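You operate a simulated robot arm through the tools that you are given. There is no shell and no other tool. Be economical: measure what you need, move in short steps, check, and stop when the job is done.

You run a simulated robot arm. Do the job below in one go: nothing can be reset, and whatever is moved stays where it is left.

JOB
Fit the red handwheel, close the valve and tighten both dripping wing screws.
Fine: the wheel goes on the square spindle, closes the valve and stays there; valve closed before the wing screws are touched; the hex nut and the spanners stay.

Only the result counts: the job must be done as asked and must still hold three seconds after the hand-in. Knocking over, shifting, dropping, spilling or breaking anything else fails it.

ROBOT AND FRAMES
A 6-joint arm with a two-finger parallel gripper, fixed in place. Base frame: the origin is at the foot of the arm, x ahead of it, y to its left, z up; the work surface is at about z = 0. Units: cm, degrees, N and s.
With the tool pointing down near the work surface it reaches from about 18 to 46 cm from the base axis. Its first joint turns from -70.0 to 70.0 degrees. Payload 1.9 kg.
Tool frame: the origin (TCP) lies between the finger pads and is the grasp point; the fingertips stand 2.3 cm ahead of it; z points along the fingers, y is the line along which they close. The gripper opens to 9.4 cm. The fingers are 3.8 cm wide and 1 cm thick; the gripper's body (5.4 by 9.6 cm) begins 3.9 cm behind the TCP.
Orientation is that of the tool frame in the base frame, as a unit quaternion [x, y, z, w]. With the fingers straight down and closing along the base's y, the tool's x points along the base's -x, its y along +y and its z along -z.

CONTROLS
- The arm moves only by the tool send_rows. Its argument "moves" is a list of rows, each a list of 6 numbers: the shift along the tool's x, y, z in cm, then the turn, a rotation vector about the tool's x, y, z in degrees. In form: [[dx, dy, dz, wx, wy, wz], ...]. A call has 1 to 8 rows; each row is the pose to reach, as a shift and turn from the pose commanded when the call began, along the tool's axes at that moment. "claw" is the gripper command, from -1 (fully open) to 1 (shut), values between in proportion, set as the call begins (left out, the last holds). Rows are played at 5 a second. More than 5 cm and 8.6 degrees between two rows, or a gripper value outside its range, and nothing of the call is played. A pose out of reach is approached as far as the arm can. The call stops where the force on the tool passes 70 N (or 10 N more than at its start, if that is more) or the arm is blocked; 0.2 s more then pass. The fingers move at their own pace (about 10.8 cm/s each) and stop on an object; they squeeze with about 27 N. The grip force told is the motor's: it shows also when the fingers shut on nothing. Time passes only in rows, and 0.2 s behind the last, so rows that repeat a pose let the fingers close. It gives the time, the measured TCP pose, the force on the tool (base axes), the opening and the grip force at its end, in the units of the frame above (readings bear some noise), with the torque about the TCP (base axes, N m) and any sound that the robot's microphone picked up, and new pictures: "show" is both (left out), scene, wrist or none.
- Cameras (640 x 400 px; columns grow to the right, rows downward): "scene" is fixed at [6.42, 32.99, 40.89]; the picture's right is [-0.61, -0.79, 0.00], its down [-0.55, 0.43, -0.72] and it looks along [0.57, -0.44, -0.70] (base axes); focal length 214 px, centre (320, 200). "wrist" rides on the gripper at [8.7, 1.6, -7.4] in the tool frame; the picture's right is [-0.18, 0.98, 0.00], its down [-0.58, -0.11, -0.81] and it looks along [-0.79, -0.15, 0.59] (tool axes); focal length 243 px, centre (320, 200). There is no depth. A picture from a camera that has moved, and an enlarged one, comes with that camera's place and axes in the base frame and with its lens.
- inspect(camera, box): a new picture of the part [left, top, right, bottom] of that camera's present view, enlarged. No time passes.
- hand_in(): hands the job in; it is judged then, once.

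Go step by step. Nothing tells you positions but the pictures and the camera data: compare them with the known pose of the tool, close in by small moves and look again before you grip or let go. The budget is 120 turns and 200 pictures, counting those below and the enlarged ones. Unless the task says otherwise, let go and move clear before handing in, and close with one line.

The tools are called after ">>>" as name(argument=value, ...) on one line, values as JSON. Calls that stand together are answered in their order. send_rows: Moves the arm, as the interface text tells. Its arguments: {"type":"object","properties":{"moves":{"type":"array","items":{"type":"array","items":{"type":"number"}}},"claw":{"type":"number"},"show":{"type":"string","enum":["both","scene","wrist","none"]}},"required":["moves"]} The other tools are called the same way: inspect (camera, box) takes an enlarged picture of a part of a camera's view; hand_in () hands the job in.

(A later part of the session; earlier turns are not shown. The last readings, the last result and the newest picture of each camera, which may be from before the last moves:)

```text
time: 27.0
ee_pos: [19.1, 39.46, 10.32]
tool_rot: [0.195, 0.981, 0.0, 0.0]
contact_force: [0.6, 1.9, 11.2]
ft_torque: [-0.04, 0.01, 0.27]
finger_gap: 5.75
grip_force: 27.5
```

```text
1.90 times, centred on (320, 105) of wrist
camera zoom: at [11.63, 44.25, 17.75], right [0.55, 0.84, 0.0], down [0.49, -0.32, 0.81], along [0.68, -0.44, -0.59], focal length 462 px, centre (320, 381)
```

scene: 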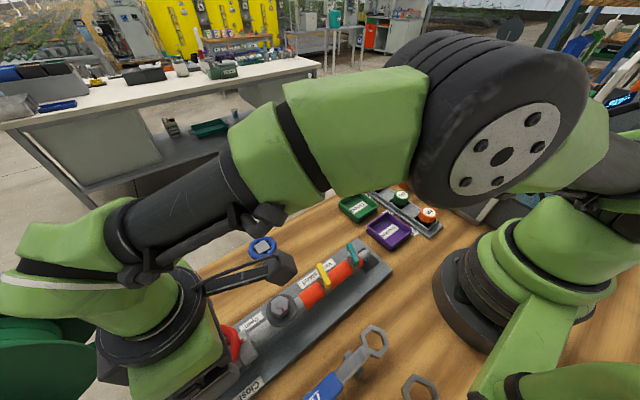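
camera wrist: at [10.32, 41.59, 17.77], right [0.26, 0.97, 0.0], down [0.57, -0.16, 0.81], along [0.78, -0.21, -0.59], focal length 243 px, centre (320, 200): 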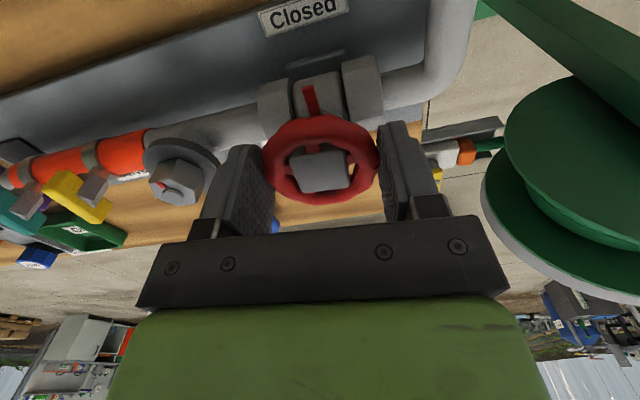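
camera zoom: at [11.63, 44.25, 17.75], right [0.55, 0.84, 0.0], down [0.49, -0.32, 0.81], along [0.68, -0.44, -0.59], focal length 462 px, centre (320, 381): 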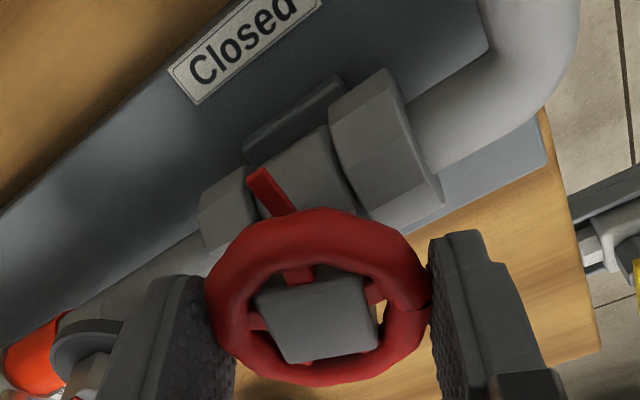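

The pointer stays at "Closed" (−x), so the valve is against its stop and the wheel is only straining on the square. I'll back off about 18°, within the free play, so it sits squarely.

>>> send_rows(moves=[[0, 0, 0, 0, 0, -6], [0, 0, 0, 0, 0, -12], [0, 0, 0, 0, 0, -18], [0, 0, 0, 0, 0, -18]], show="none")

>>> inspect(camera="wrist", box=[240, 0, 400, 210])

```text
time: 28.0
ee_pos: [19.02, 39.4, 10.47]
tool_rot: [0.037, 0.999, 0.001, 0.001]
contact_force: [12.2, -6.0, 13.6]
ft_torque: [-0.18, -0.27, 0.02]
finger_gap: 5.68
grip_force: 27.4
```

```text
1.90 times, centred on (320, 105) of wrist
camera zoom: at [10.47, 41.72, 17.73], right [0.26, 0.97, 0.0], down [0.57, -0.15, 0.81], along [0.78, -0.21, -0.59], focal length 462 px, centre (320, 381)
```

zoom: 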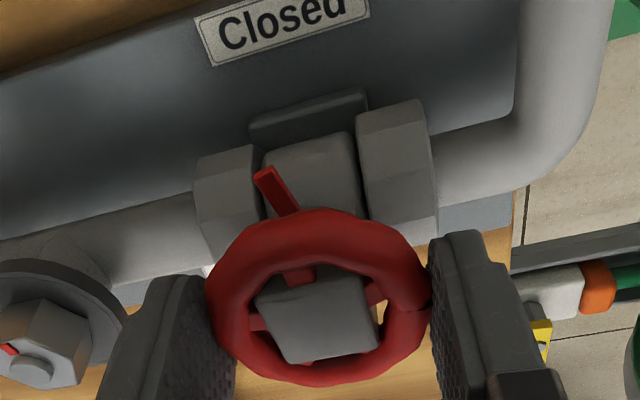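

Backing off carried the pointer back about 11°. I'll turn clockwise to the stop again and simply release there.

>>> send_rows(moves=[[0, 0, 0, 0, 0, 6], [0, 0, 0, 0, 0, 12], [0, 0, 0, 0, 0, 18], [0, 0, 0, 0, 0, 18]], show="none")

>>> send_rows(moves=[[0, 0, 0, 0, 0, 0], [0, 0, 0, 0, 0, 0], [0, 0, 0, 0, 0, 0]], claw=-0.57, show="none")

>>> inspect(camera="wrist", box=[240, 0, 400, 210])

```text
time: 29.0
ee_pos: [18.97, 39.48, 10.33]
tool_rot: [0.195, 0.981, 0.001, -0.001]
contact_force: [11.5, 3.0, 6.7]
ft_torque: [0.02, -0.3, 0.01]
finger_gap: 5.72
grip_force: 27.2
```

```text
time: 29.8
ee_pos: [18.92, 39.5, 10.32]
tool_rot: [0.193, 0.981, 0.001, -0.001]
contact_force: [-0.5, 0.9, 1.0]
ft_torque: [0.02, -0.01, 0.01]
finger_gap: 7.36
grip_force: 0.0
```

```text
1.90 times, centred on (320, 105) of wrist
camera zoom: at [11.5, 44.25, 17.74], right [0.54, 0.84, 0.0], down [0.5, -0.32, 0.81], along [0.68, -0.44, -0.59], focal length 462 px, centre (320, 381)
```

zoom: 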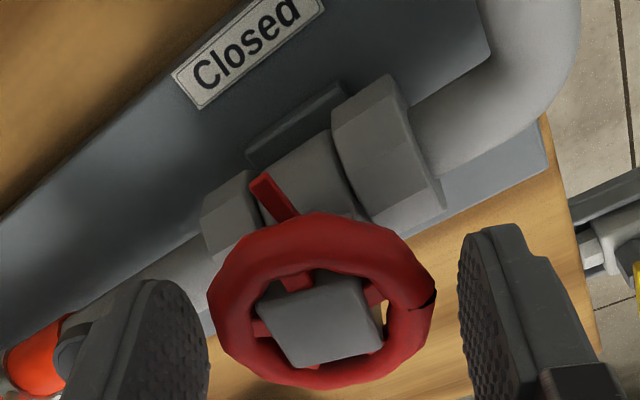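

The pointer is at −x. I'll lift clear and verify from both cameras.

>>> send_rows(moves=[[0, 0, -2, 0, 0, 0], [0, 0, -5, 0, 0, 0], [1, -3, -8, 0, 0, -5], [2, -6, -10, 0, 0, -10], [3, -9, -10, 0, 0, -16], [3, -13, -10, 0, 0, -22], [3, -16, -10, 0, 0, -22], [3, -16, -10, 0, 0, -22]])

>>> inspect(camera="scene", box=[164, 310, 292, 390])

```text
time: 31.6
ee_pos: [10.46, 25.6, 20.32]
tool_rot: [0.002, 1.0, 0.003, -0.001]
contact_force: [-0.7, 0.1, -0.6]
ft_torque: [0.01, 0.0, 0.0]
finger_gap: 7.35
grip_force: 0.2
out of reach, approached as far as the arm can: row 5, 6, 7, 8
camera wrist: at [1.79, 27.16, 27.81], right [0.19, 0.98, 0.0], down [0.58, -0.11, 0.81], along [0.79, -0.15, -0.59], focal length 243 px, centre (320, 200)
```

scene: 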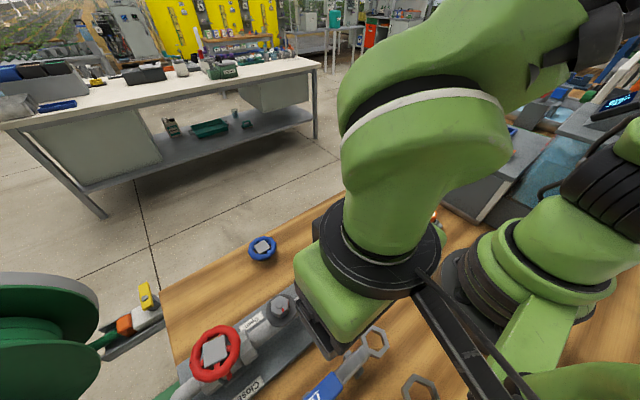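
wrist: 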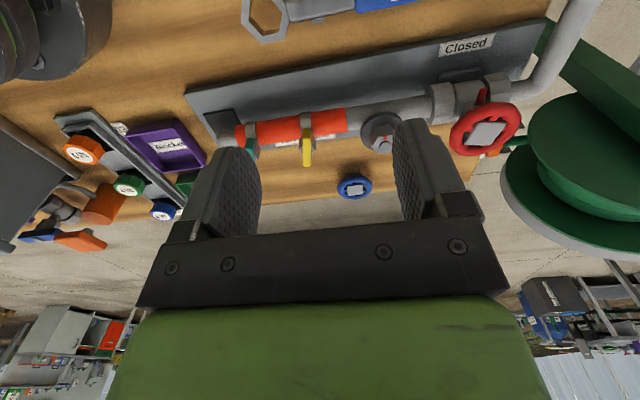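

```text
5.00 times, centred on (228, 350) of scene
camera zoom: at [6.41, 32.99, 40.89], right [-0.61, -0.79, 0.0], down [-0.55, 0.43, -0.72], along [0.57, -0.44, -0.7], focal length 1072 px, centre (780, -550)
```

zoom: 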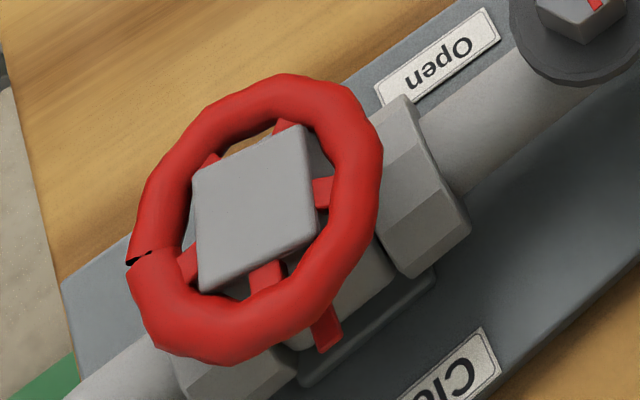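

The wheel is seated and the pointer points straight at −x ("Closed"). Now the wing screws: zooming in.

>>> inspect(camera="wrist", box=[200, 90, 400, 190])

```text
3.20 times, centred on (300, 140) of wrist
camera zoom: at [1.79, 27.16, 27.81], right [0.19, 0.98, 0.0], down [0.58, -0.11, 0.81], along [0.79, -0.15, -0.59], focal length 776 px, centre (384, 392)
```

zoom: 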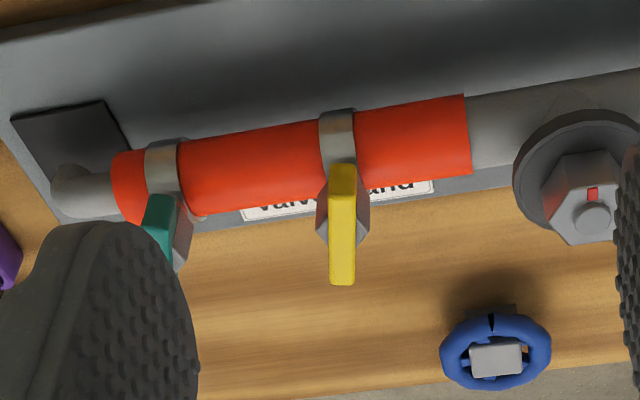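

Yellow bar: centre about (19.1, 22.4), top z≈8.2, lying about −20° from x. Teal bar: about (19.1, 16.2), about −29°. I'll move over yellow, aligned with it.

>>> send_rows(moves=[[-2, -0.7, 0, 0, 0, 4], [-4, -1.5, 0, 0, 0, 9], [-6, -2.2, 0, 0, 0, 14], [-8, -3, 1, 0, 0, 20], [-9, -3.4, 3, 0, 0, 20], [-9, -3.4, 4.3, 0, 0, 20], [-9, -3.4, 4.3, 0, 0, 20]], claw=0.1)

```text
time: 33.2
ee_pos: [19.44, 22.22, 16.12]
tool_rot: [0.176, 0.984, 0.001, 0.0]
contact_force: [0.2, 0.3, -0.2]
ft_torque: [0.0, 0.02, -0.01]
finger_gap: 4.23
grip_force: 0.0
camera wrist: at [11.8, 26.67, 23.46], right [0.51, 0.86, 0.0], down [0.51, -0.31, 0.81], along [0.69, -0.41, -0.59], focal length 243 px, centre (320, 200)
```

scene: 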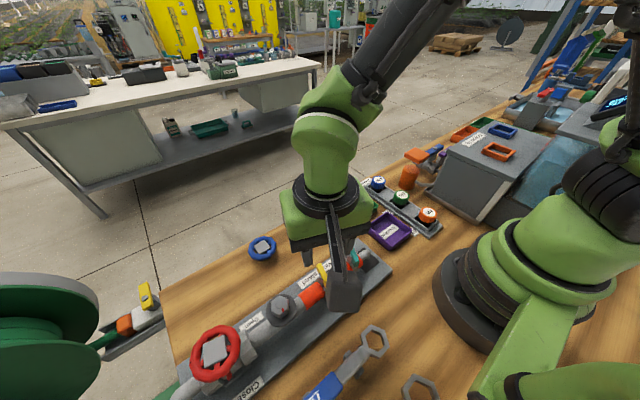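
wrist: 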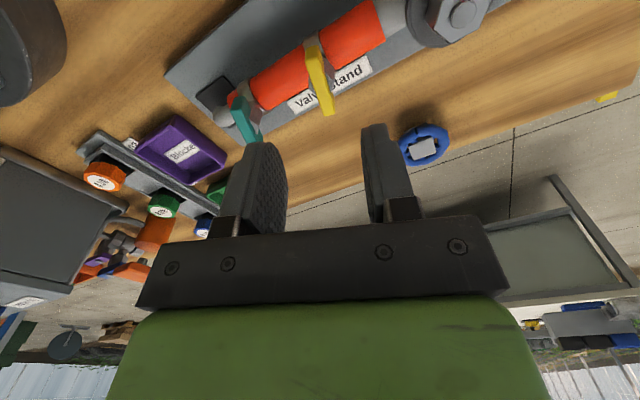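

>>> inspect(camera="wrist", box=[190, 20, 390, 150])

>>> inspect(camera="scene", box=[290, 235, 390, 300])

```text
3.08 times, centred on (290, 85) of wrist
camera zoom: at [11.8, 26.67, 23.46], right [0.51, 0.86, 0.0], down [0.51, -0.31, 0.81], along [0.69, -0.41, -0.59], focal length 746 px, centre (412, 554)
```

zoom: 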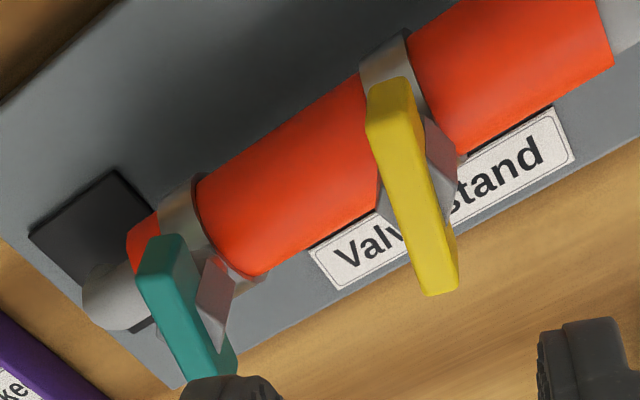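

```text
6.15 times, centred on (340, 268) of scene
camera zoom: at [6.42, 32.99, 40.89], right [-0.61, -0.79, 0.0], down [-0.55, 0.43, -0.72], along [0.57, -0.44, -0.7], focal length 1320 px, centre (197, -215)
```

zoom: 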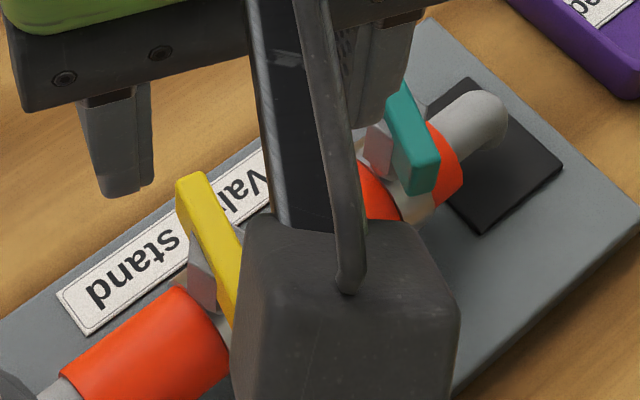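

>>> inspect(camera="wrist", box=[280, 35, 376, 120])

```text
4.71 times, centred on (328, 78) of wrist
camera zoom: at [11.8, 26.67, 23.46], right [0.51, 0.86, 0.0], down [0.51, -0.31, 0.81], along [0.69, -0.41, -0.59], focal length 1142 px, centre (282, 776)
```

zoom: 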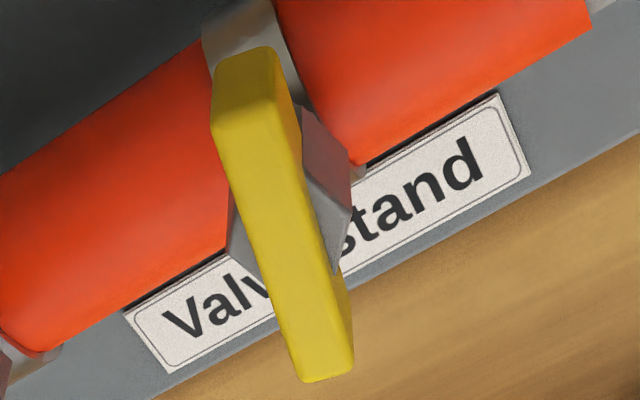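

Yellow bar: centre (19.2, 22.45), top z≈8.2, about 0.85 cm wide, at about −17°. Descending over it.

>>> send_rows(moves=[[0.3, 0.13, 1, 0, 0, -3], [0.3, 0.13, 3, 0, 0, -3], [0.3, 0.13, 4.5, 0, 0, -3], [0.3, 0.13, 4.5, 0, 0, -3]], show="wrist")

>>> inspect(camera="wrist", box=[240, 50, 400, 200])

```text
time: 34.2
ee_pos: [19.27, 22.47, 11.64]
tool_rot: [0.151, 0.989, 0.0, 0.0]
contact_force: [0.6, -0.3, 0.1]
ft_torque: [-0.01, -0.01, 0.01]
finger_gap: 4.22
grip_force: 0.0
camera wrist: at [11.39, 26.51, 18.93], right [0.47, 0.88, 0.0], down [0.52, -0.28, 0.81], along [0.71, -0.38, -0.59], focal length 243 px, centre (320, 200)
```

wrist: 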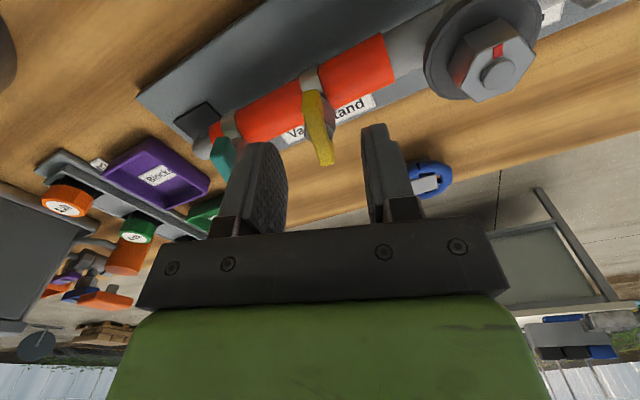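

```text
2.67 times, centred on (320, 125) of wrist
camera zoom: at [11.39, 26.51, 18.93], right [0.47, 0.88, 0.0], down [0.52, -0.28, 0.81], along [0.71, -0.38, -0.59], focal length 647 px, centre (320, 400)
```

zoom: 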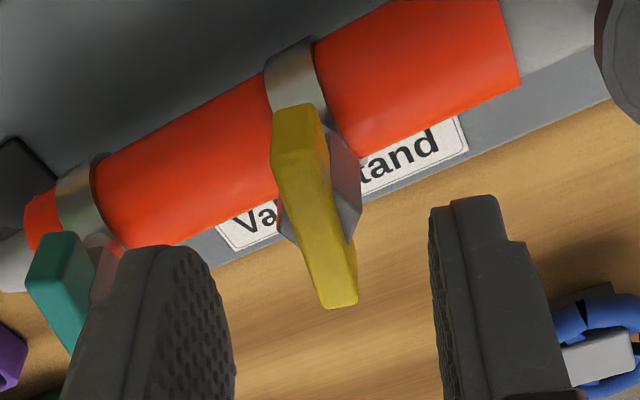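

>>> send_rows(moves=[[0, -0.05, 1, 0, 0, -2], [0, -0.05, 1.95, 0, 0, -2], [0, -0.05, 1.95, 0, 0, -2]], show="none")

>>> send_rows(moves=[[0, 0, 0, 0, 0, 0], [0, 0, 0, 0, 0, 0]], claw=0.65, show="none")

>>> inspect(camera="wrist", box=[240, 50, 400, 200])

```text
time: 35.0
ee_pos: [19.16, 22.27, 9.58]
tool_rot: [0.133, 0.991, 0.001, 0.0]
contact_force: [-0.4, 0.0, 0.3]
ft_torque: [0.0, 0.04, 0.0]
finger_gap: 4.24
grip_force: 0.1
```

```text
time: 35.6
ee_pos: [19.25, 22.4, 9.56]
tool_rot: [0.133, 0.991, 0.001, 0.0]
contact_force: [1.8, 12.0, -9.9]
ft_torque: [0.04, 0.27, -0.05]
finger_gap: 1.82
grip_force: 44.7
```

```text
2.67 times, centred on (320, 125) of wrist
camera zoom: at [11.23, 26.25, 17.0], right [0.44, 0.9, 0.0], down [0.53, -0.26, 0.81], along [0.73, -0.35, -0.59], focal length 647 px, centre (320, 400)
```

zoom: 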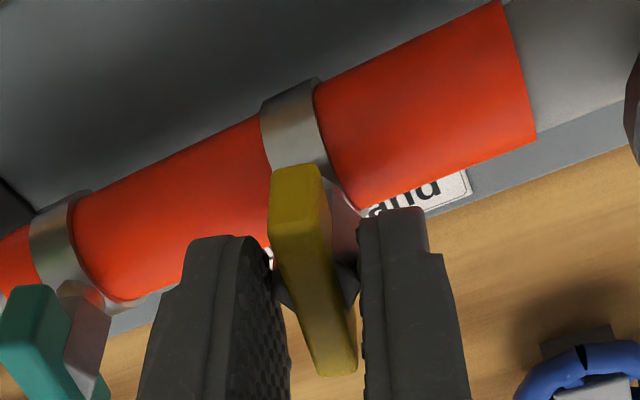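

The fingers met the hex stub at a 1.8 cm gap. I'll open, raise slightly and close on the bar alone.

>>> send_rows(moves=[[0, 0, 0, 0, 0, 0], [0, 0, -0.2, 0, 0, 0], [0, 0, -0.4, 0, 0, 0], [0, 0, -0.4, 0, 0, 0]], claw=0.3, show="none")

>>> send_rows(moves=[[0, 0, 0, 0, 0, 0], [0, 0, 0, 0, 0, 0]], claw=0.7, show="none")

>>> inspect(camera="wrist", box=[240, 50, 400, 200])

```text
time: 36.6
ee_pos: [19.24, 22.38, 9.94]
tool_rot: [0.133, 0.991, 0.0, 0.0]
contact_force: [0.7, 0.3, 0.8]
ft_torque: [0.0, -0.02, 0.02]
finger_gap: 3.3
grip_force: 0.0
```

```text
time: 37.2
ee_pos: [19.15, 22.4, 10.09]
tool_rot: [0.134, 0.991, 0.002, 0.001]
contact_force: [-0.6, 11.0, -4.5]
ft_torque: [0.1, 0.09, -0.02]
finger_gap: 1.8
grip_force: 45.6
```

```text
2.67 times, centred on (320, 125) of wrist
camera zoom: at [11.22, 26.26, 17.41], right [0.44, 0.9, 0.0], down [0.53, -0.26, 0.81], along [0.73, -0.35, -0.59], focal length 647 px, centre (320, 400)
```

zoom: 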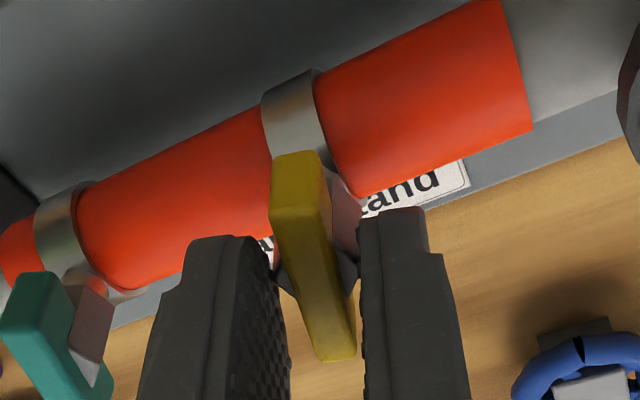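

>>> send_rows(moves=[[0, 0, 0, 0, 0, 0], [0, 0, -0.3, 0, 0, 0], [0, 0, -0.6, 0, 0, 0], [0, 0, -0.6, 0, 0, 0]], claw=0.3, show="none")

>>> send_rows(moves=[[0, 0, 0, 0, 0, 0], [0, 0, 0, 0, 0, 0]], claw=0.75, show="none")

>>> inspect(camera="wrist", box=[240, 50, 400, 200])

>>> inspect(camera="scene", box=[280, 240, 360, 300])

```text
time: 38.2
ee_pos: [19.29, 22.39, 10.6]
tool_rot: [0.134, 0.991, 0.001, 0.0]
contact_force: [0.1, -0.2, -0.2]
ft_torque: [0.01, -0.02, -0.01]
finger_gap: 3.3
grip_force: 0.0
```

```text
time: 38.8
ee_pos: [19.16, 22.38, 10.6]
tool_rot: [0.133, 0.991, 0.0, 0.0]
contact_force: [0.0, -0.1, -0.1]
ft_torque: [-0.01, 0.01, 0.04]
finger_gap: 1.17
grip_force: 0.0
```

```text
2.67 times, centred on (320, 125) of wrist
camera zoom: at [11.23, 26.18, 17.98], right [0.44, 0.9, 0.0], down [0.53, -0.26, 0.81], along [0.73, -0.35, -0.59], focal length 647 px, centre (320, 400)
```

zoom: 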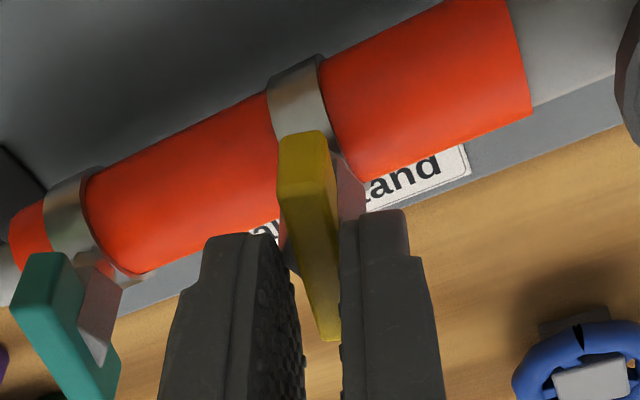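

```text
6.67 times, centred on (320, 270) of scene
camera zoom: at [6.42, 32.99, 40.89], right [-0.61, -0.79, 0.0], down [-0.55, 0.43, -0.72], along [0.57, -0.44, -0.7], focal length 1430 px, centre (320, -267)
```

zoom: 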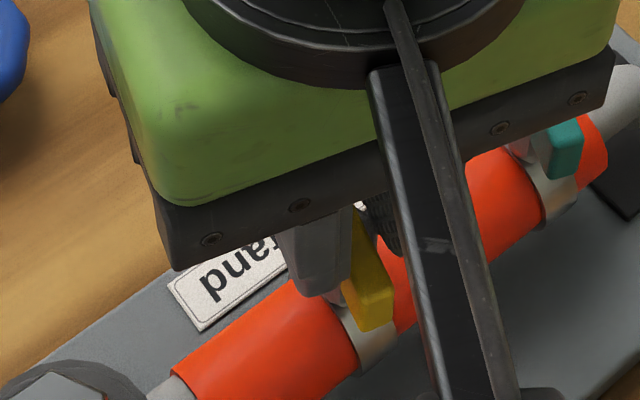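

The fingers now straddle just the bar. Closing fully.

>>> send_rows(moves=[[0, 0, 0, 0, 0, 0], [0, 0, 0, 0, 0, 0]], claw=1, show="none")

>>> inspect(camera="wrist", box=[240, 50, 400, 200])

```text
time: 39.4
ee_pos: [19.14, 22.45, 10.6]
tool_rot: [0.133, 0.991, 0.002, 0.0]
contact_force: [3.3, 17.7, -10.2]
ft_torque: [0.37, -0.02, -0.02]
finger_gap: 0.88
grip_force: 44.9
```

```text
2.67 times, centred on (320, 125) of wrist
camera zoom: at [11.25, 26.23, 17.98], right [0.44, 0.9, 0.0], down [0.53, -0.26, 0.81], along [0.73, -0.35, -0.59], focal length 647 px, centre (320, 400)
```

zoom: 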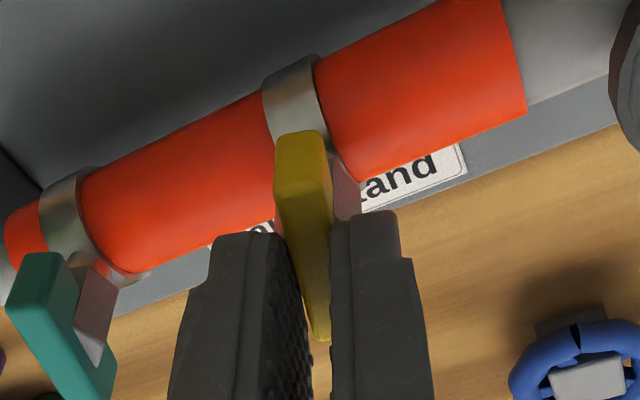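

Gripped at 0.88 cm. Recentring by about 0.12 cm, then turning clockwise.

>>> send_rows(moves=[[0, 0.12, 0, 0, 0, 0], [0, 0.12, 0, 0, 0, 5], [0, 0.12, 0, 0, 0, 10], [0, 0.12, 0, 0, 0, 15], [0, 0.12, 0, 0, 0, 15]], show="none")

>>> inspect(camera="wrist", box=[240, 50, 400, 200])

```text
time: 40.6
ee_pos: [19.23, 22.44, 10.6]
tool_rot: [0.263, 0.965, 0.0, -0.002]
contact_force: [5.4, -22.8, 27.7]
ft_torque: [-0.5, -0.16, 0.04]
finger_gap: 0.89
grip_force: 45.1
```

```text
2.67 times, centred on (320, 125) of wrist
camera zoom: at [12.54, 28.16, 17.99], right [0.66, 0.75, 0.0], down [0.45, -0.39, 0.81], along [0.61, -0.53, -0.59], focal length 647 px, centre (320, 400)
```

zoom: 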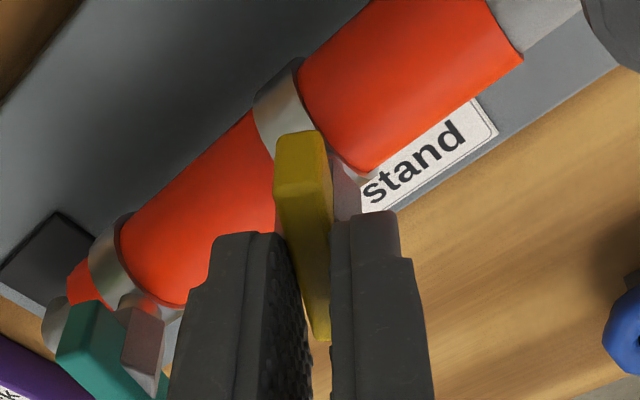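

>>> send_rows(moves=[[-0.06, -0.06, -0.1, 0, 0, 0], [-0.06, -0.06, -0.1, 0, 0, 0]], show="none")

>>> inspect(camera="scene", box=[290, 240, 380, 300])

```text
time: 41.2
ee_pos: [19.17, 22.35, 10.55]
tool_rot: [0.261, 0.965, 0.0, -0.001]
contact_force: [8.7, 0.3, -32.5]
ft_torque: [0.05, -0.17, 0.01]
finger_gap: 0.88
grip_force: 44.8
```

```text
6.67 times, centred on (335, 270) of scene
camera zoom: at [6.42, 33.0, 40.88], right [-0.61, -0.79, 0.0], down [-0.55, 0.43, -0.72], along [0.57, -0.44, -0.7], focal length 1430 px, centre (220, -267)
```

zoom: 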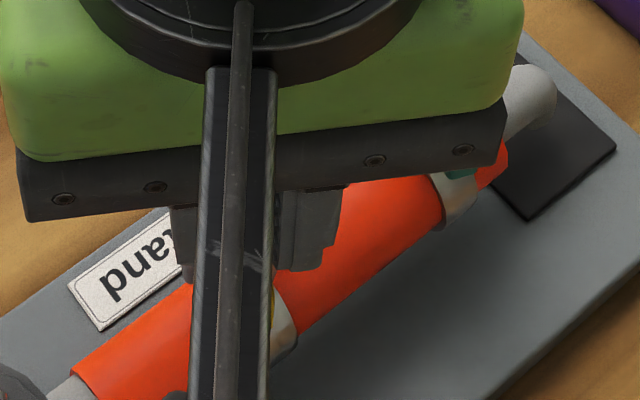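

The contact is stiff and forces are now nearly balanced. Continuing with fine corrections.

>>> send_rows(moves=[[-0.02, 0.02, 0.05, 0, 0, 0], [-0.02, 0.02, 0.05, 0, 0, 5], [-0.02, 0.02, 0.05, 0, 0, 10], [-0.02, 0.02, 0.05, 0, 0, 15], [-0.02, 0.02, 0.05, 0, 0, 15]], show="none")

>>> inspect(camera="wrist", box=[240, 50, 400, 200])

```text
time: 42.4
ee_pos: [19.23, 22.43, 10.62]
tool_rot: [0.386, 0.922, -0.001, -0.002]
contact_force: [-14.2, 2.3, -29.7]
ft_torque: [0.11, 0.28, 0.03]
finger_gap: 0.89
grip_force: 45.0
```

```text
2.67 times, centred on (320, 125) of wrist
camera zoom: at [14.23, 29.63, 18.02], right [0.83, 0.56, 0.0], down [0.33, -0.49, 0.81], along [0.45, -0.67, -0.59], focal length 647 px, centre (320, 400)
```

zoom: 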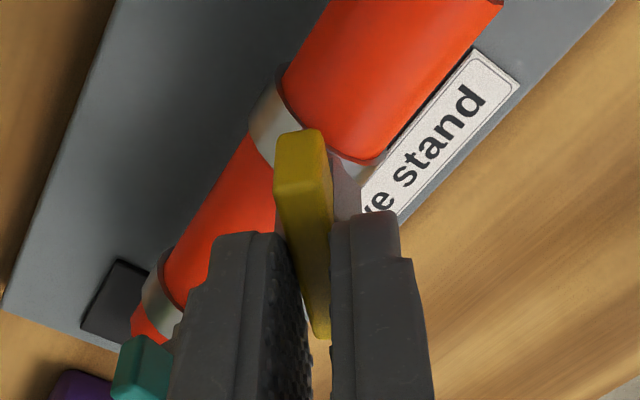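

>>> send_rows(moves=[[0.04, -0.04, 0.06, 0, 0, 0], [0.04, -0.04, 0.07, 0, 0, 6], [0.04, -0.04, 0.08, 0, 0, 12], [0.04, -0.04, 0.09, 0, 0, 18], [0.04, -0.04, 0.09, 0, 0, 18]], show="none")

>>> inspect(camera="wrist", box=[240, 50, 400, 200])

```text
time: 43.6
ee_pos: [19.16, 22.24, 10.57]
tool_rot: [0.526, 0.851, -0.002, -0.002]
contact_force: [-26.2, -20.3, 33.6]
ft_torque: [-0.43, 0.48, 0.06]
finger_gap: 0.91
grip_force: 44.3
```

```text
2.67 times, centred on (320, 125) of wrist
camera zoom: at [16.69, 30.77, 17.95], right [0.96, 0.27, 0.0], down [0.17, -0.57, 0.81], along [0.22, -0.78, -0.59], focal length 647 px, centre (320, 400)
```

zoom: 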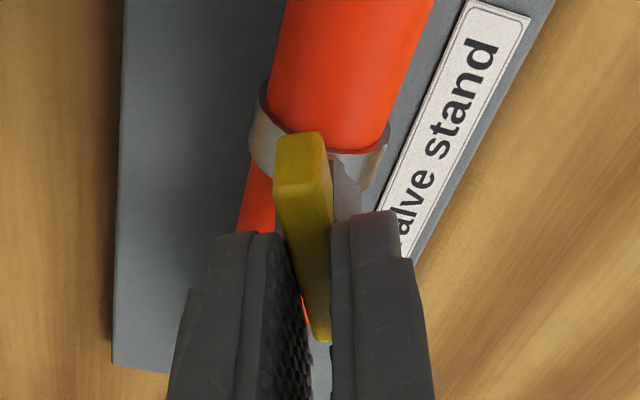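

>>> send_rows(moves=[[-0.03, -0.1, -0.05, 0, 0, 0], [-0.03, -0.1, -0.05, 0, 0, 0]], show="none")

>>> send_rows(moves=[[0, 0, 0, 0, 0, 4], [0, 0, 0, 0, 0, 8], [0, 0, 0, 0, 0, 12], [0, 0, 0, 0, 0, 12]], show="none")

>>> inspect(camera="wrist", box=[240, 50, 400, 200])

```text
time: 44.2
ee_pos: [19.1, 22.21, 10.51]
tool_rot: [0.524, 0.851, 0.0, 0.0]
contact_force: [-16.6, -2.3, -3.0]
ft_torque: [-1.4, -0.29, 0.04]
finger_gap: 0.89
grip_force: 44.8
```

```text
time: 45.2
ee_pos: [19.1, 22.32, 10.47]
tool_rot: [0.612, 0.791, 0.0, -0.001]
contact_force: [-30.6, 4.6, -17.4]
ft_torque: [0.77, 0.75, 0.03]
finger_gap: 0.89
grip_force: 45.1
```

```text
2.67 times, centred on (320, 125) of wrist
camera zoom: at [18.41, 31.05, 17.96], right [1.0, 0.07, 0.0], down [0.04, -0.59, 0.81], along [0.06, -0.8, -0.59], focal length 647 px, centre (320, 400)
```

zoom: 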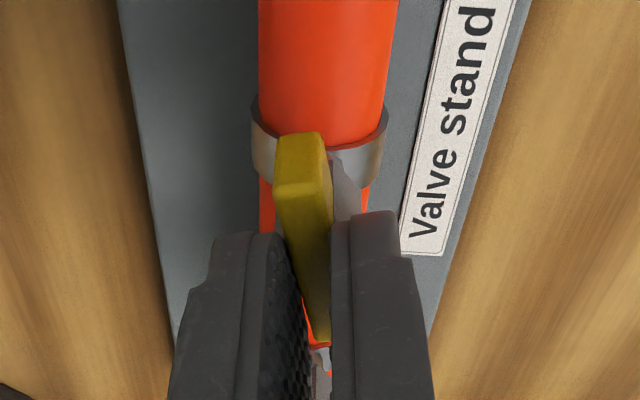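

>>> send_rows(moves=[[0.05, -0.12, -0.03, 0, 0, 0], [0.05, -0.12, -0.03, 0, 0, 5], [0.05, -0.12, -0.03, 0, 0, 10], [0.05, -0.12, -0.03, 0, 0, 15], [0.05, -0.12, -0.03, 0, 0, 15]], show="none")

>>> inspect(camera="wrist", box=[240, 50, 400, 200])

```text
time: 46.4
ee_pos: [18.99, 22.34, 10.6]
tool_rot: [0.71, 0.705, -0.001, -0.001]
contact_force: [-10.4, -7.9, -27.6]
ft_torque: [0.03, 0.17, 0.33]
finger_gap: 0.86
grip_force: 44.6
```

```text
2.67 times, centred on (320, 125) of wrist
camera zoom: at [20.63, 30.9, 18.01], right [0.98, -0.19, 0.0], down [-0.11, -0.58, 0.81], along [-0.15, -0.79, -0.59], focal length 647 px, centre (320, 400)
```

zoom: 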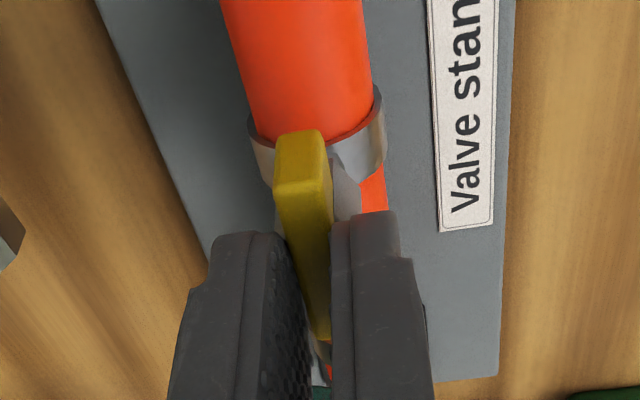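

Torque about z has jumped to 0.33 N·m, so the screw is getting tight. A few more degrees to confirm.

>>> send_rows(moves=[[0.05, -0.04, 0.03, 0, 0, 3], [0.05, -0.04, 0.03, 0, 0, 6], [0.05, -0.04, 0.03, 0, 0, 6]], show="none")

>>> inspect(camera="wrist", box=[240, 50, 400, 200])

```text
time: 47.2
ee_pos: [19.1, 22.3, 10.7]
tool_rot: [0.745, 0.667, 0.0, 0.0]
contact_force: [-3.1, -29.9, 13.4]
ft_torque: [-1.31, -0.02, 1.7]
finger_gap: 1.16
grip_force: 45.5
```

```text
2.67 times, centred on (320, 125) of wrist
camera zoom: at [21.5, 30.72, 18.01], right [0.96, -0.29, 0.0], down [-0.17, -0.57, 0.81], along [-0.24, -0.77, -0.59], focal length 647 px, centre (320, 400)
```

zoom: 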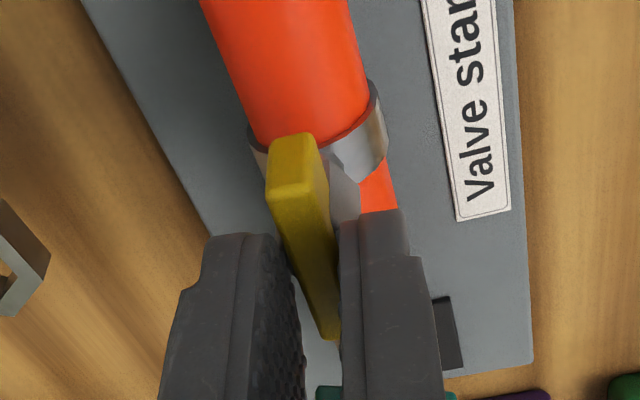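

Hard stop at 1.7 N·m, so the yellow screw is tight. I'll relax 5° and release, then rise and check.

>>> send_rows(moves=[[0, 0, 0, 0, 0, -3], [0, 0, 0, 0, 0, -5]], show="none")

>>> send_rows(moves=[[0, 0, 0, 0, 0, 0], [0, 0, 0, 0, 0, 0], [0, 0, -2, 0, 0, 0], [0, 0, -4, 0, 0, 0], [0, 0, -6, 0, 0, 0], [0, 0, -6, 0, 0, 0]], claw=0.4)

```text
time: 47.8
ee_pos: [19.03, 22.21, 10.55]
tool_rot: [0.715, 0.699, 0.001, 0.0]
contact_force: [2.8, -29.7, 13.8]
ft_torque: [-0.56, -0.07, 1.19]
finger_gap: 0.89
grip_force: 45.0
```

```text
time: 49.2
ee_pos: [18.92, 22.26, 16.79]
tool_rot: [0.715, 0.699, 0.0, -0.001]
contact_force: [-0.5, -0.4, -0.3]
ft_torque: [-0.01, -0.01, 0.0]
finger_gap: 2.83
grip_force: 0.0
camera wrist: at [20.76, 30.92, 24.07], right [0.98, -0.21, 0.0], down [-0.12, -0.58, 0.81], along [-0.17, -0.79, -0.59], focal length 243 px, centre (320, 200)
```

scene: 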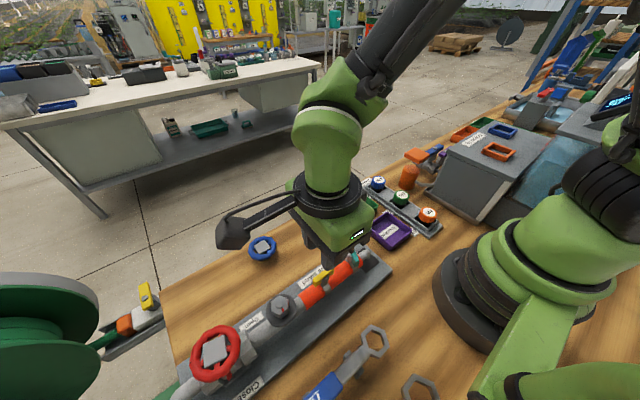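
wrist: 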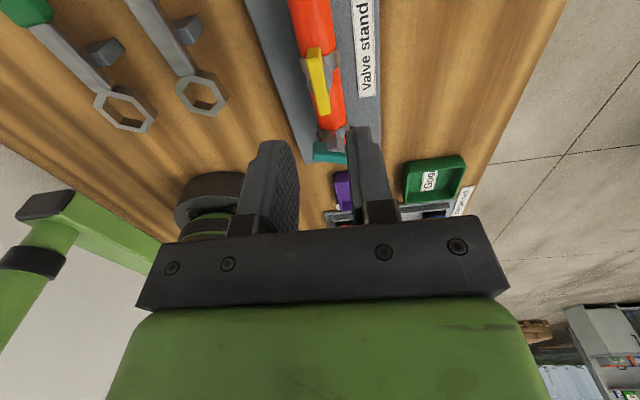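

Yellow now lies along the pipe. Next, move over teal with the yaw set to about −25°.

>>> send_rows(moves=[[-0.5, 0, 0, 0, 0, -8], [-1.5, 0, 0, 0, 0, -16.5], [-2.5, 0, 0, 0, 0, -25], [-3.5, 0, 0, 0, 0, -33.5], [-4.5, 0.1, 0, 0, 0, -42], [-5.5, 0.15, 0, 0, 0, -50], [-6.15, 0.17, 0.5, 0, 0, -58], [-6.15, 0.17, 1, 0, 0, -66]])

>>> inspect(camera="wrist", box=[260, 30, 380, 130])

```text
time: 51.0
ee_pos: [18.9, 16.24, 15.5]
tool_rot: [0.219, 0.976, 0.001, 0.0]
contact_force: [-0.3, -0.5, 0.0]
ft_torque: [0.02, 0.01, 0.01]
finger_gap: 2.81
grip_force: 0.1
camera wrist: at [11.79, 21.35, 22.98], right [0.58, 0.81, 0.0], down [0.48, -0.35, 0.81], along [0.65, -0.47, -0.59], focal length 243 px, centre (320, 200)
```

scene: 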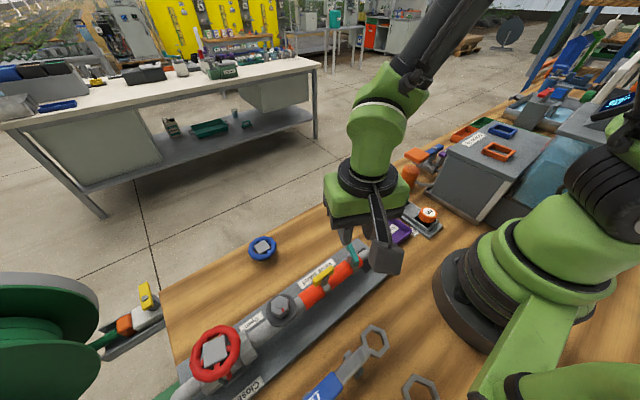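
wrist: 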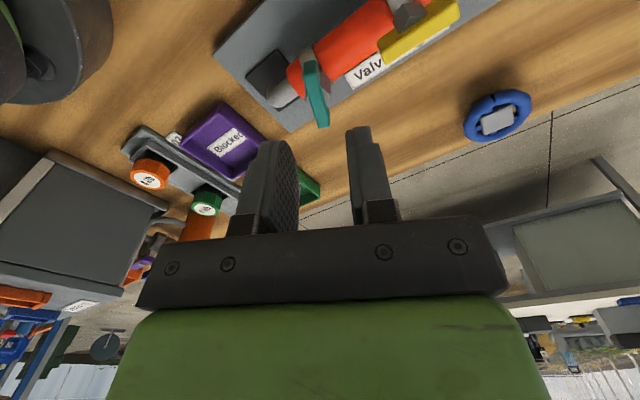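

```text
4.00 times, centred on (320, 80) of wrist
camera zoom: at [11.79, 21.35, 22.98], right [0.58, 0.81, 0.0], down [0.48, -0.35, 0.81], along [0.65, -0.47, -0.59], focal length 970 px, centre (320, 680)
```

zoom: 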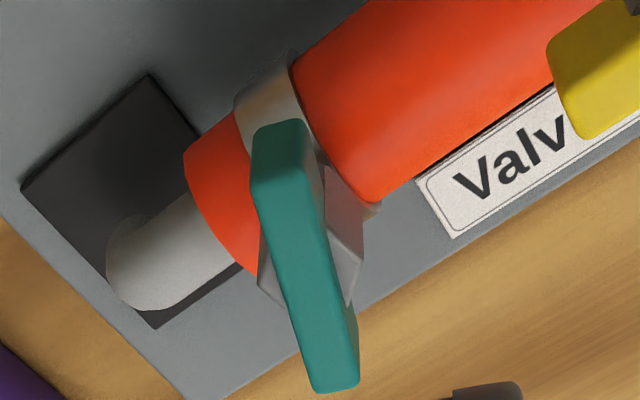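

Teal bar: centre about (18.9, 16.1), about −22°. Descending to the same height that worked for yellow.

>>> send_rows(moves=[[0, -0.1, 1.5, 0, 0, -4], [0, -0.1, 3, 0, 0, -4], [0, -0.1, 4.5, 0, 0, -4], [0, -0.1, 4.9, 0, 0, -4], [0, -0.1, 4.9, 0, 0, -4]], show="none")

>>> inspect(camera="wrist", box=[240, 50, 400, 200])

```text
time: 52.2
ee_pos: [19.02, 16.2, 10.68]
tool_rot: [0.185, 0.983, 0.0, 0.0]
contact_force: [-0.2, 0.3, -0.4]
ft_torque: [0.0, 0.01, -0.02]
finger_gap: 2.81
grip_force: 0.1
```

```text
2.67 times, centred on (320, 125) of wrist
camera zoom: at [11.48, 20.79, 18.07], right [0.53, 0.85, 0.0], down [0.5, -0.31, 0.81], along [0.68, -0.43, -0.59], focal length 647 px, centre (320, 400)
```

zoom: 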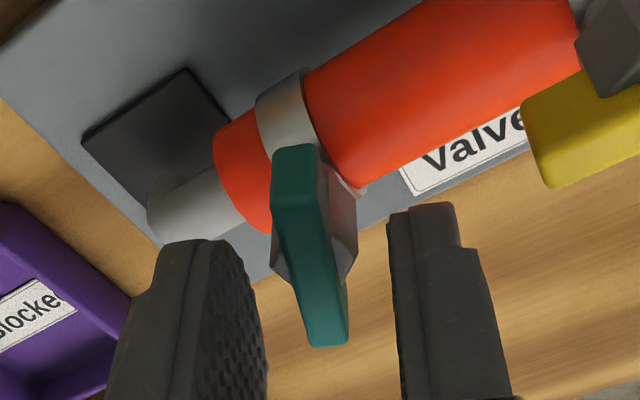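

>>> send_rows(moves=[[0, 0, 0.05, 0, 0, -3.5], [0, 0, 0.05, 0, 0, -3.5]], claw=0.72, show="none")

>>> send_rows(moves=[[0, 0, 0, 0, 0, 0], [0, 0, 0, 0, 0, 0]], claw=1, show="none")

>>> inspect(camera="wrist", box=[240, 50, 400, 200])

```text
time: 52.8
ee_pos: [19.06, 16.12, 10.63]
tool_rot: [0.154, 0.988, 0.0, 0.0]
contact_force: [-0.5, -1.3, 0.0]
ft_torque: [-0.01, 0.03, -0.02]
finger_gap: 1.39
grip_force: 1.0
```

```text
time: 53.4
ee_pos: [18.88, 16.0, 10.58]
tool_rot: [0.155, 0.988, -0.002, -0.002]
contact_force: [-3.8, -30.4, 8.5]
ft_torque: [-0.59, 0.03, -0.03]
finger_gap: 0.88
grip_force: 44.8
```

```text
2.67 times, centred on (320, 125) of wrist
camera zoom: at [11.16, 20.25, 18.01], right [0.48, 0.88, 0.0], down [0.52, -0.28, 0.8], along [0.71, -0.39, -0.59], focal length 647 px, centre (320, 400)
```

zoom: 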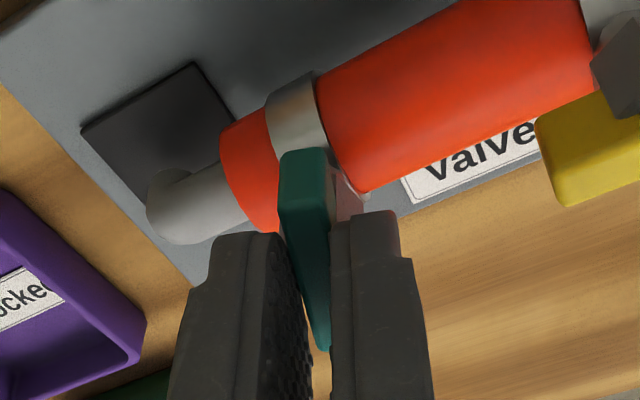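

Gripped at 0.88 cm. Recentre −0.13 in y, then turn clockwise.

>>> send_rows(moves=[[0, -0.13, 0, 0, 0, 0], [0, -0.13, 0, 0, 0, 5], [0, -0.13, 0, 0, 0, 10], [0, -0.13, 0, 0, 0, 15], [0, -0.13, 0, 0, 0, 15]], show="none")

```text
time: 54.6
ee_pos: [18.98, 16.06, 10.55]
tool_rot: [0.282, 0.959, 0.001, 0.0]
contact_force: [-12.4, 8.1, -30.2]
ft_torque: [0.11, 0.26, 0.01]
finger_gap: 0.9
grip_force: 44.6
```

>>> send_rows(moves=[[0.06, 0, 0.05, 0, 0, 0], [0.06, 0, 0.05, 0, 0, 5], [0.06, 0, 0.05, 0, 0, 10], [0.06, 0, 0.05, 0, 0, 15], [0.06, 0, 0.05, 0, 0, 15]], show="none")

```text
time: 55.8
ee_pos: [18.82, 16.13, 10.57]
tool_rot: [0.406, 0.914, 0.001, 0.0]
contact_force: [4.4, -1.1, -18.5]
ft_torque: [-0.74, -0.72, -0.02]
finger_gap: 0.88
grip_force: 45.1
```

>>> send_rows(moves=[[0, 0, 0.03, 0, 0, 5], [0, 0, 0.03, 0, 0, 10], [0, 0, 0.03, 0, 0, 15], [0, 0, 0.03, 0, 0, 15]], show="none")

>>> inspect(camera="wrist", box=[240, 50, 400, 200])

```text
time: 56.8
ee_pos: [18.99, 16.02, 10.59]
tool_rot: [0.521, 0.853, 0.002, 0.0]
contact_force: [20.0, -10.0, 7.4]
ft_torque: [-0.86, -0.71, -0.02]
finger_gap: 0.85
grip_force: 45.4
```

```text
2.67 times, centred on (320, 125) of wrist
camera zoom: at [16.38, 24.49, 18.02], right [0.96, 0.28, 0.0], down [0.17, -0.57, 0.8], along [0.23, -0.77, -0.59], focal length 647 px, centre (320, 400)
```

zoom: 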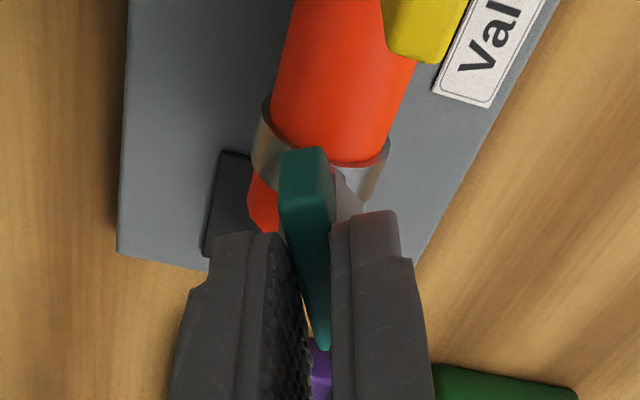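

>>> send_rows(moves=[[-0.05, 0.06, 0, 0, 0, 0], [-0.05, 0.06, 0, 0, 0, 5], [-0.05, 0.06, 0, 0, 0, 10], [-0.05, 0.06, 0, 0, 0, 15], [-0.05, 0.06, 0, 0, 0, 15]], show="none")

```text
time: 58.0
ee_pos: [18.97, 16.12, 10.51]
tool_rot: [0.628, 0.778, 0.001, 0.0]
contact_force: [-4.7, 14.1, 28.4]
ft_torque: [0.31, 0.15, 0.0]
finger_gap: 0.87
grip_force: 44.7
```

>>> send_rows(moves=[[0.05, 0, -0.05, 0, 0, 0], [0.05, 0, -0.05, 0, 0, 4], [0.05, 0, -0.05, 0, 0, 8], [0.05, 0, -0.05, 0, 0, 12], [0.05, 0, -0.05, 0, 0, 12]], show="none")

>>> inspect(camera="wrist", box=[240, 50, 400, 200])

```text
time: 59.2
ee_pos: [19.08, 16.17, 10.55]
tool_rot: [0.706, 0.708, 0.001, 0.0]
contact_force: [27.1, -0.2, -25.1]
ft_torque: [-0.78, -0.5, 0.02]
finger_gap: 0.87
grip_force: 45.0
```

```text
2.67 times, centred on (320, 125) of wrist
camera zoom: at [20.53, 24.72, 17.99], right [0.98, -0.18, 0.0], down [-0.11, -0.58, 0.81], along [-0.15, -0.79, -0.59], focal length 647 px, centre (320, 400)
```

zoom: 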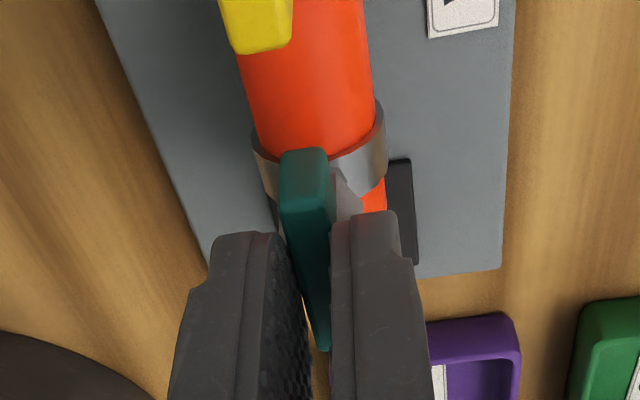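

>>> send_rows(moves=[[0, 0.1, 0.03, 0, 0, 0], [0, 0.1, 0.03, 0, 0, 3], [0, 0.1, 0.03, 0, 0, 6], [0, 0.1, 0.03, 0, 0, 9], [0, 0.1, 0.03, 0, 0, 9]], show="none")

```text
time: 60.4
ee_pos: [18.94, 16.08, 10.51]
tool_rot: [0.759, 0.651, 0.0, -0.002]
contact_force: [-5.9, 7.0, 4.4]
ft_torque: [-0.18, 0.11, 1.9]
finger_gap: 1.32
grip_force: 44.5
```

Hard stop at 1.9 N·m, so teal is tight. Relax, release, and rise.

>>> send_rows(moves=[[0, 0, 0, 0, 0, -3], [0, 0, 0, 0, 0, -5]], show="none")

>>> send_rows(moves=[[0, 0, 0, 0, 0, 0], [0, 0, 0, 0, 0, 0], [0, 0, -2, 0, 0, 0], [0, 0, -4, 0, 0, 0], [0, 0, -8, 0, 0, 0], [0, 0, -11, 0, 0, 0], [0, 0, -11, 0, 0, 0]], claw=0.4)

>>> inspect(camera="wrist", box=[220, 0, 400, 130])

>>> inspect(camera="scene", box=[164, 240, 404, 390])

```text
time: 61.0
ee_pos: [18.96, 16.18, 10.5]
tool_rot: [0.73, 0.684, 0.001, -0.001]
contact_force: [-10.8, 7.1, 9.2]
ft_torque: [0.05, 0.23, 1.57]
finger_gap: 1.03
grip_force: 44.8
```

```text
time: 62.6
ee_pos: [19.1, 16.08, 21.58]
tool_rot: [0.731, 0.683, 0.001, -0.001]
contact_force: [-0.1, 0.2, -0.5]
ft_torque: [0.02, 0.0, 0.01]
finger_gap: 2.82
grip_force: 0.0
camera wrist: at [21.22, 24.6, 28.95], right [0.97, -0.25, 0.0], down [-0.15, -0.57, 0.81], along [-0.2, -0.78, -0.59], focal length 243 px, centre (320, 200)
```

scene: 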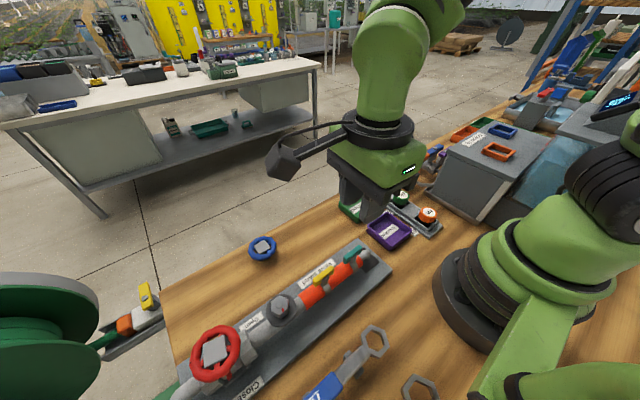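
wrist: 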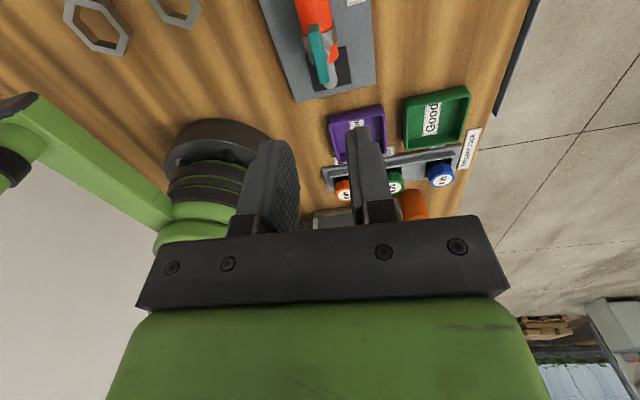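

```text
3.08 times, centred on (310, 65) of wrist
camera zoom: at [21.22, 24.6, 28.95], right [0.97, -0.25, 0.0], down [-0.15, -0.57, 0.81], along [-0.2, -0.78, -0.59], focal length 746 px, centre (351, 615)
```

zoom: 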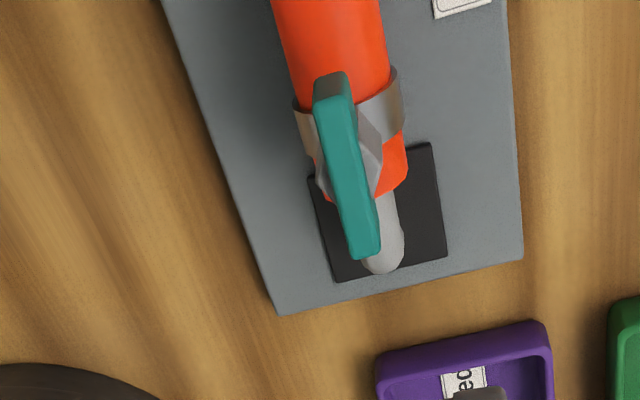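

```text
2.67 times, centred on (284, 315) of scene
camera zoom: at [6.42, 32.99, 40.89], right [-0.61, -0.79, 0.0], down [-0.55, 0.43, -0.72], along [0.57, -0.44, -0.7], focal length 572 px, centre (416, -107)
```

zoom: 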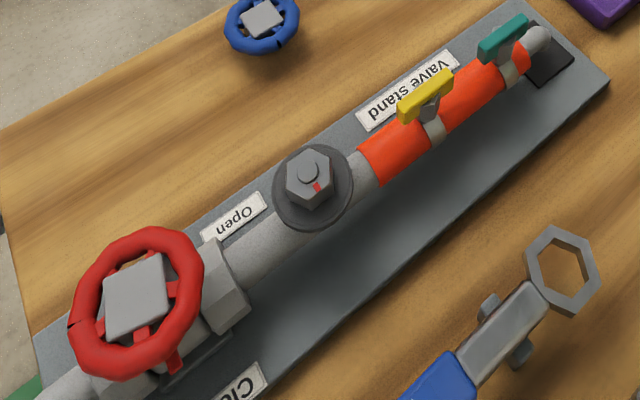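

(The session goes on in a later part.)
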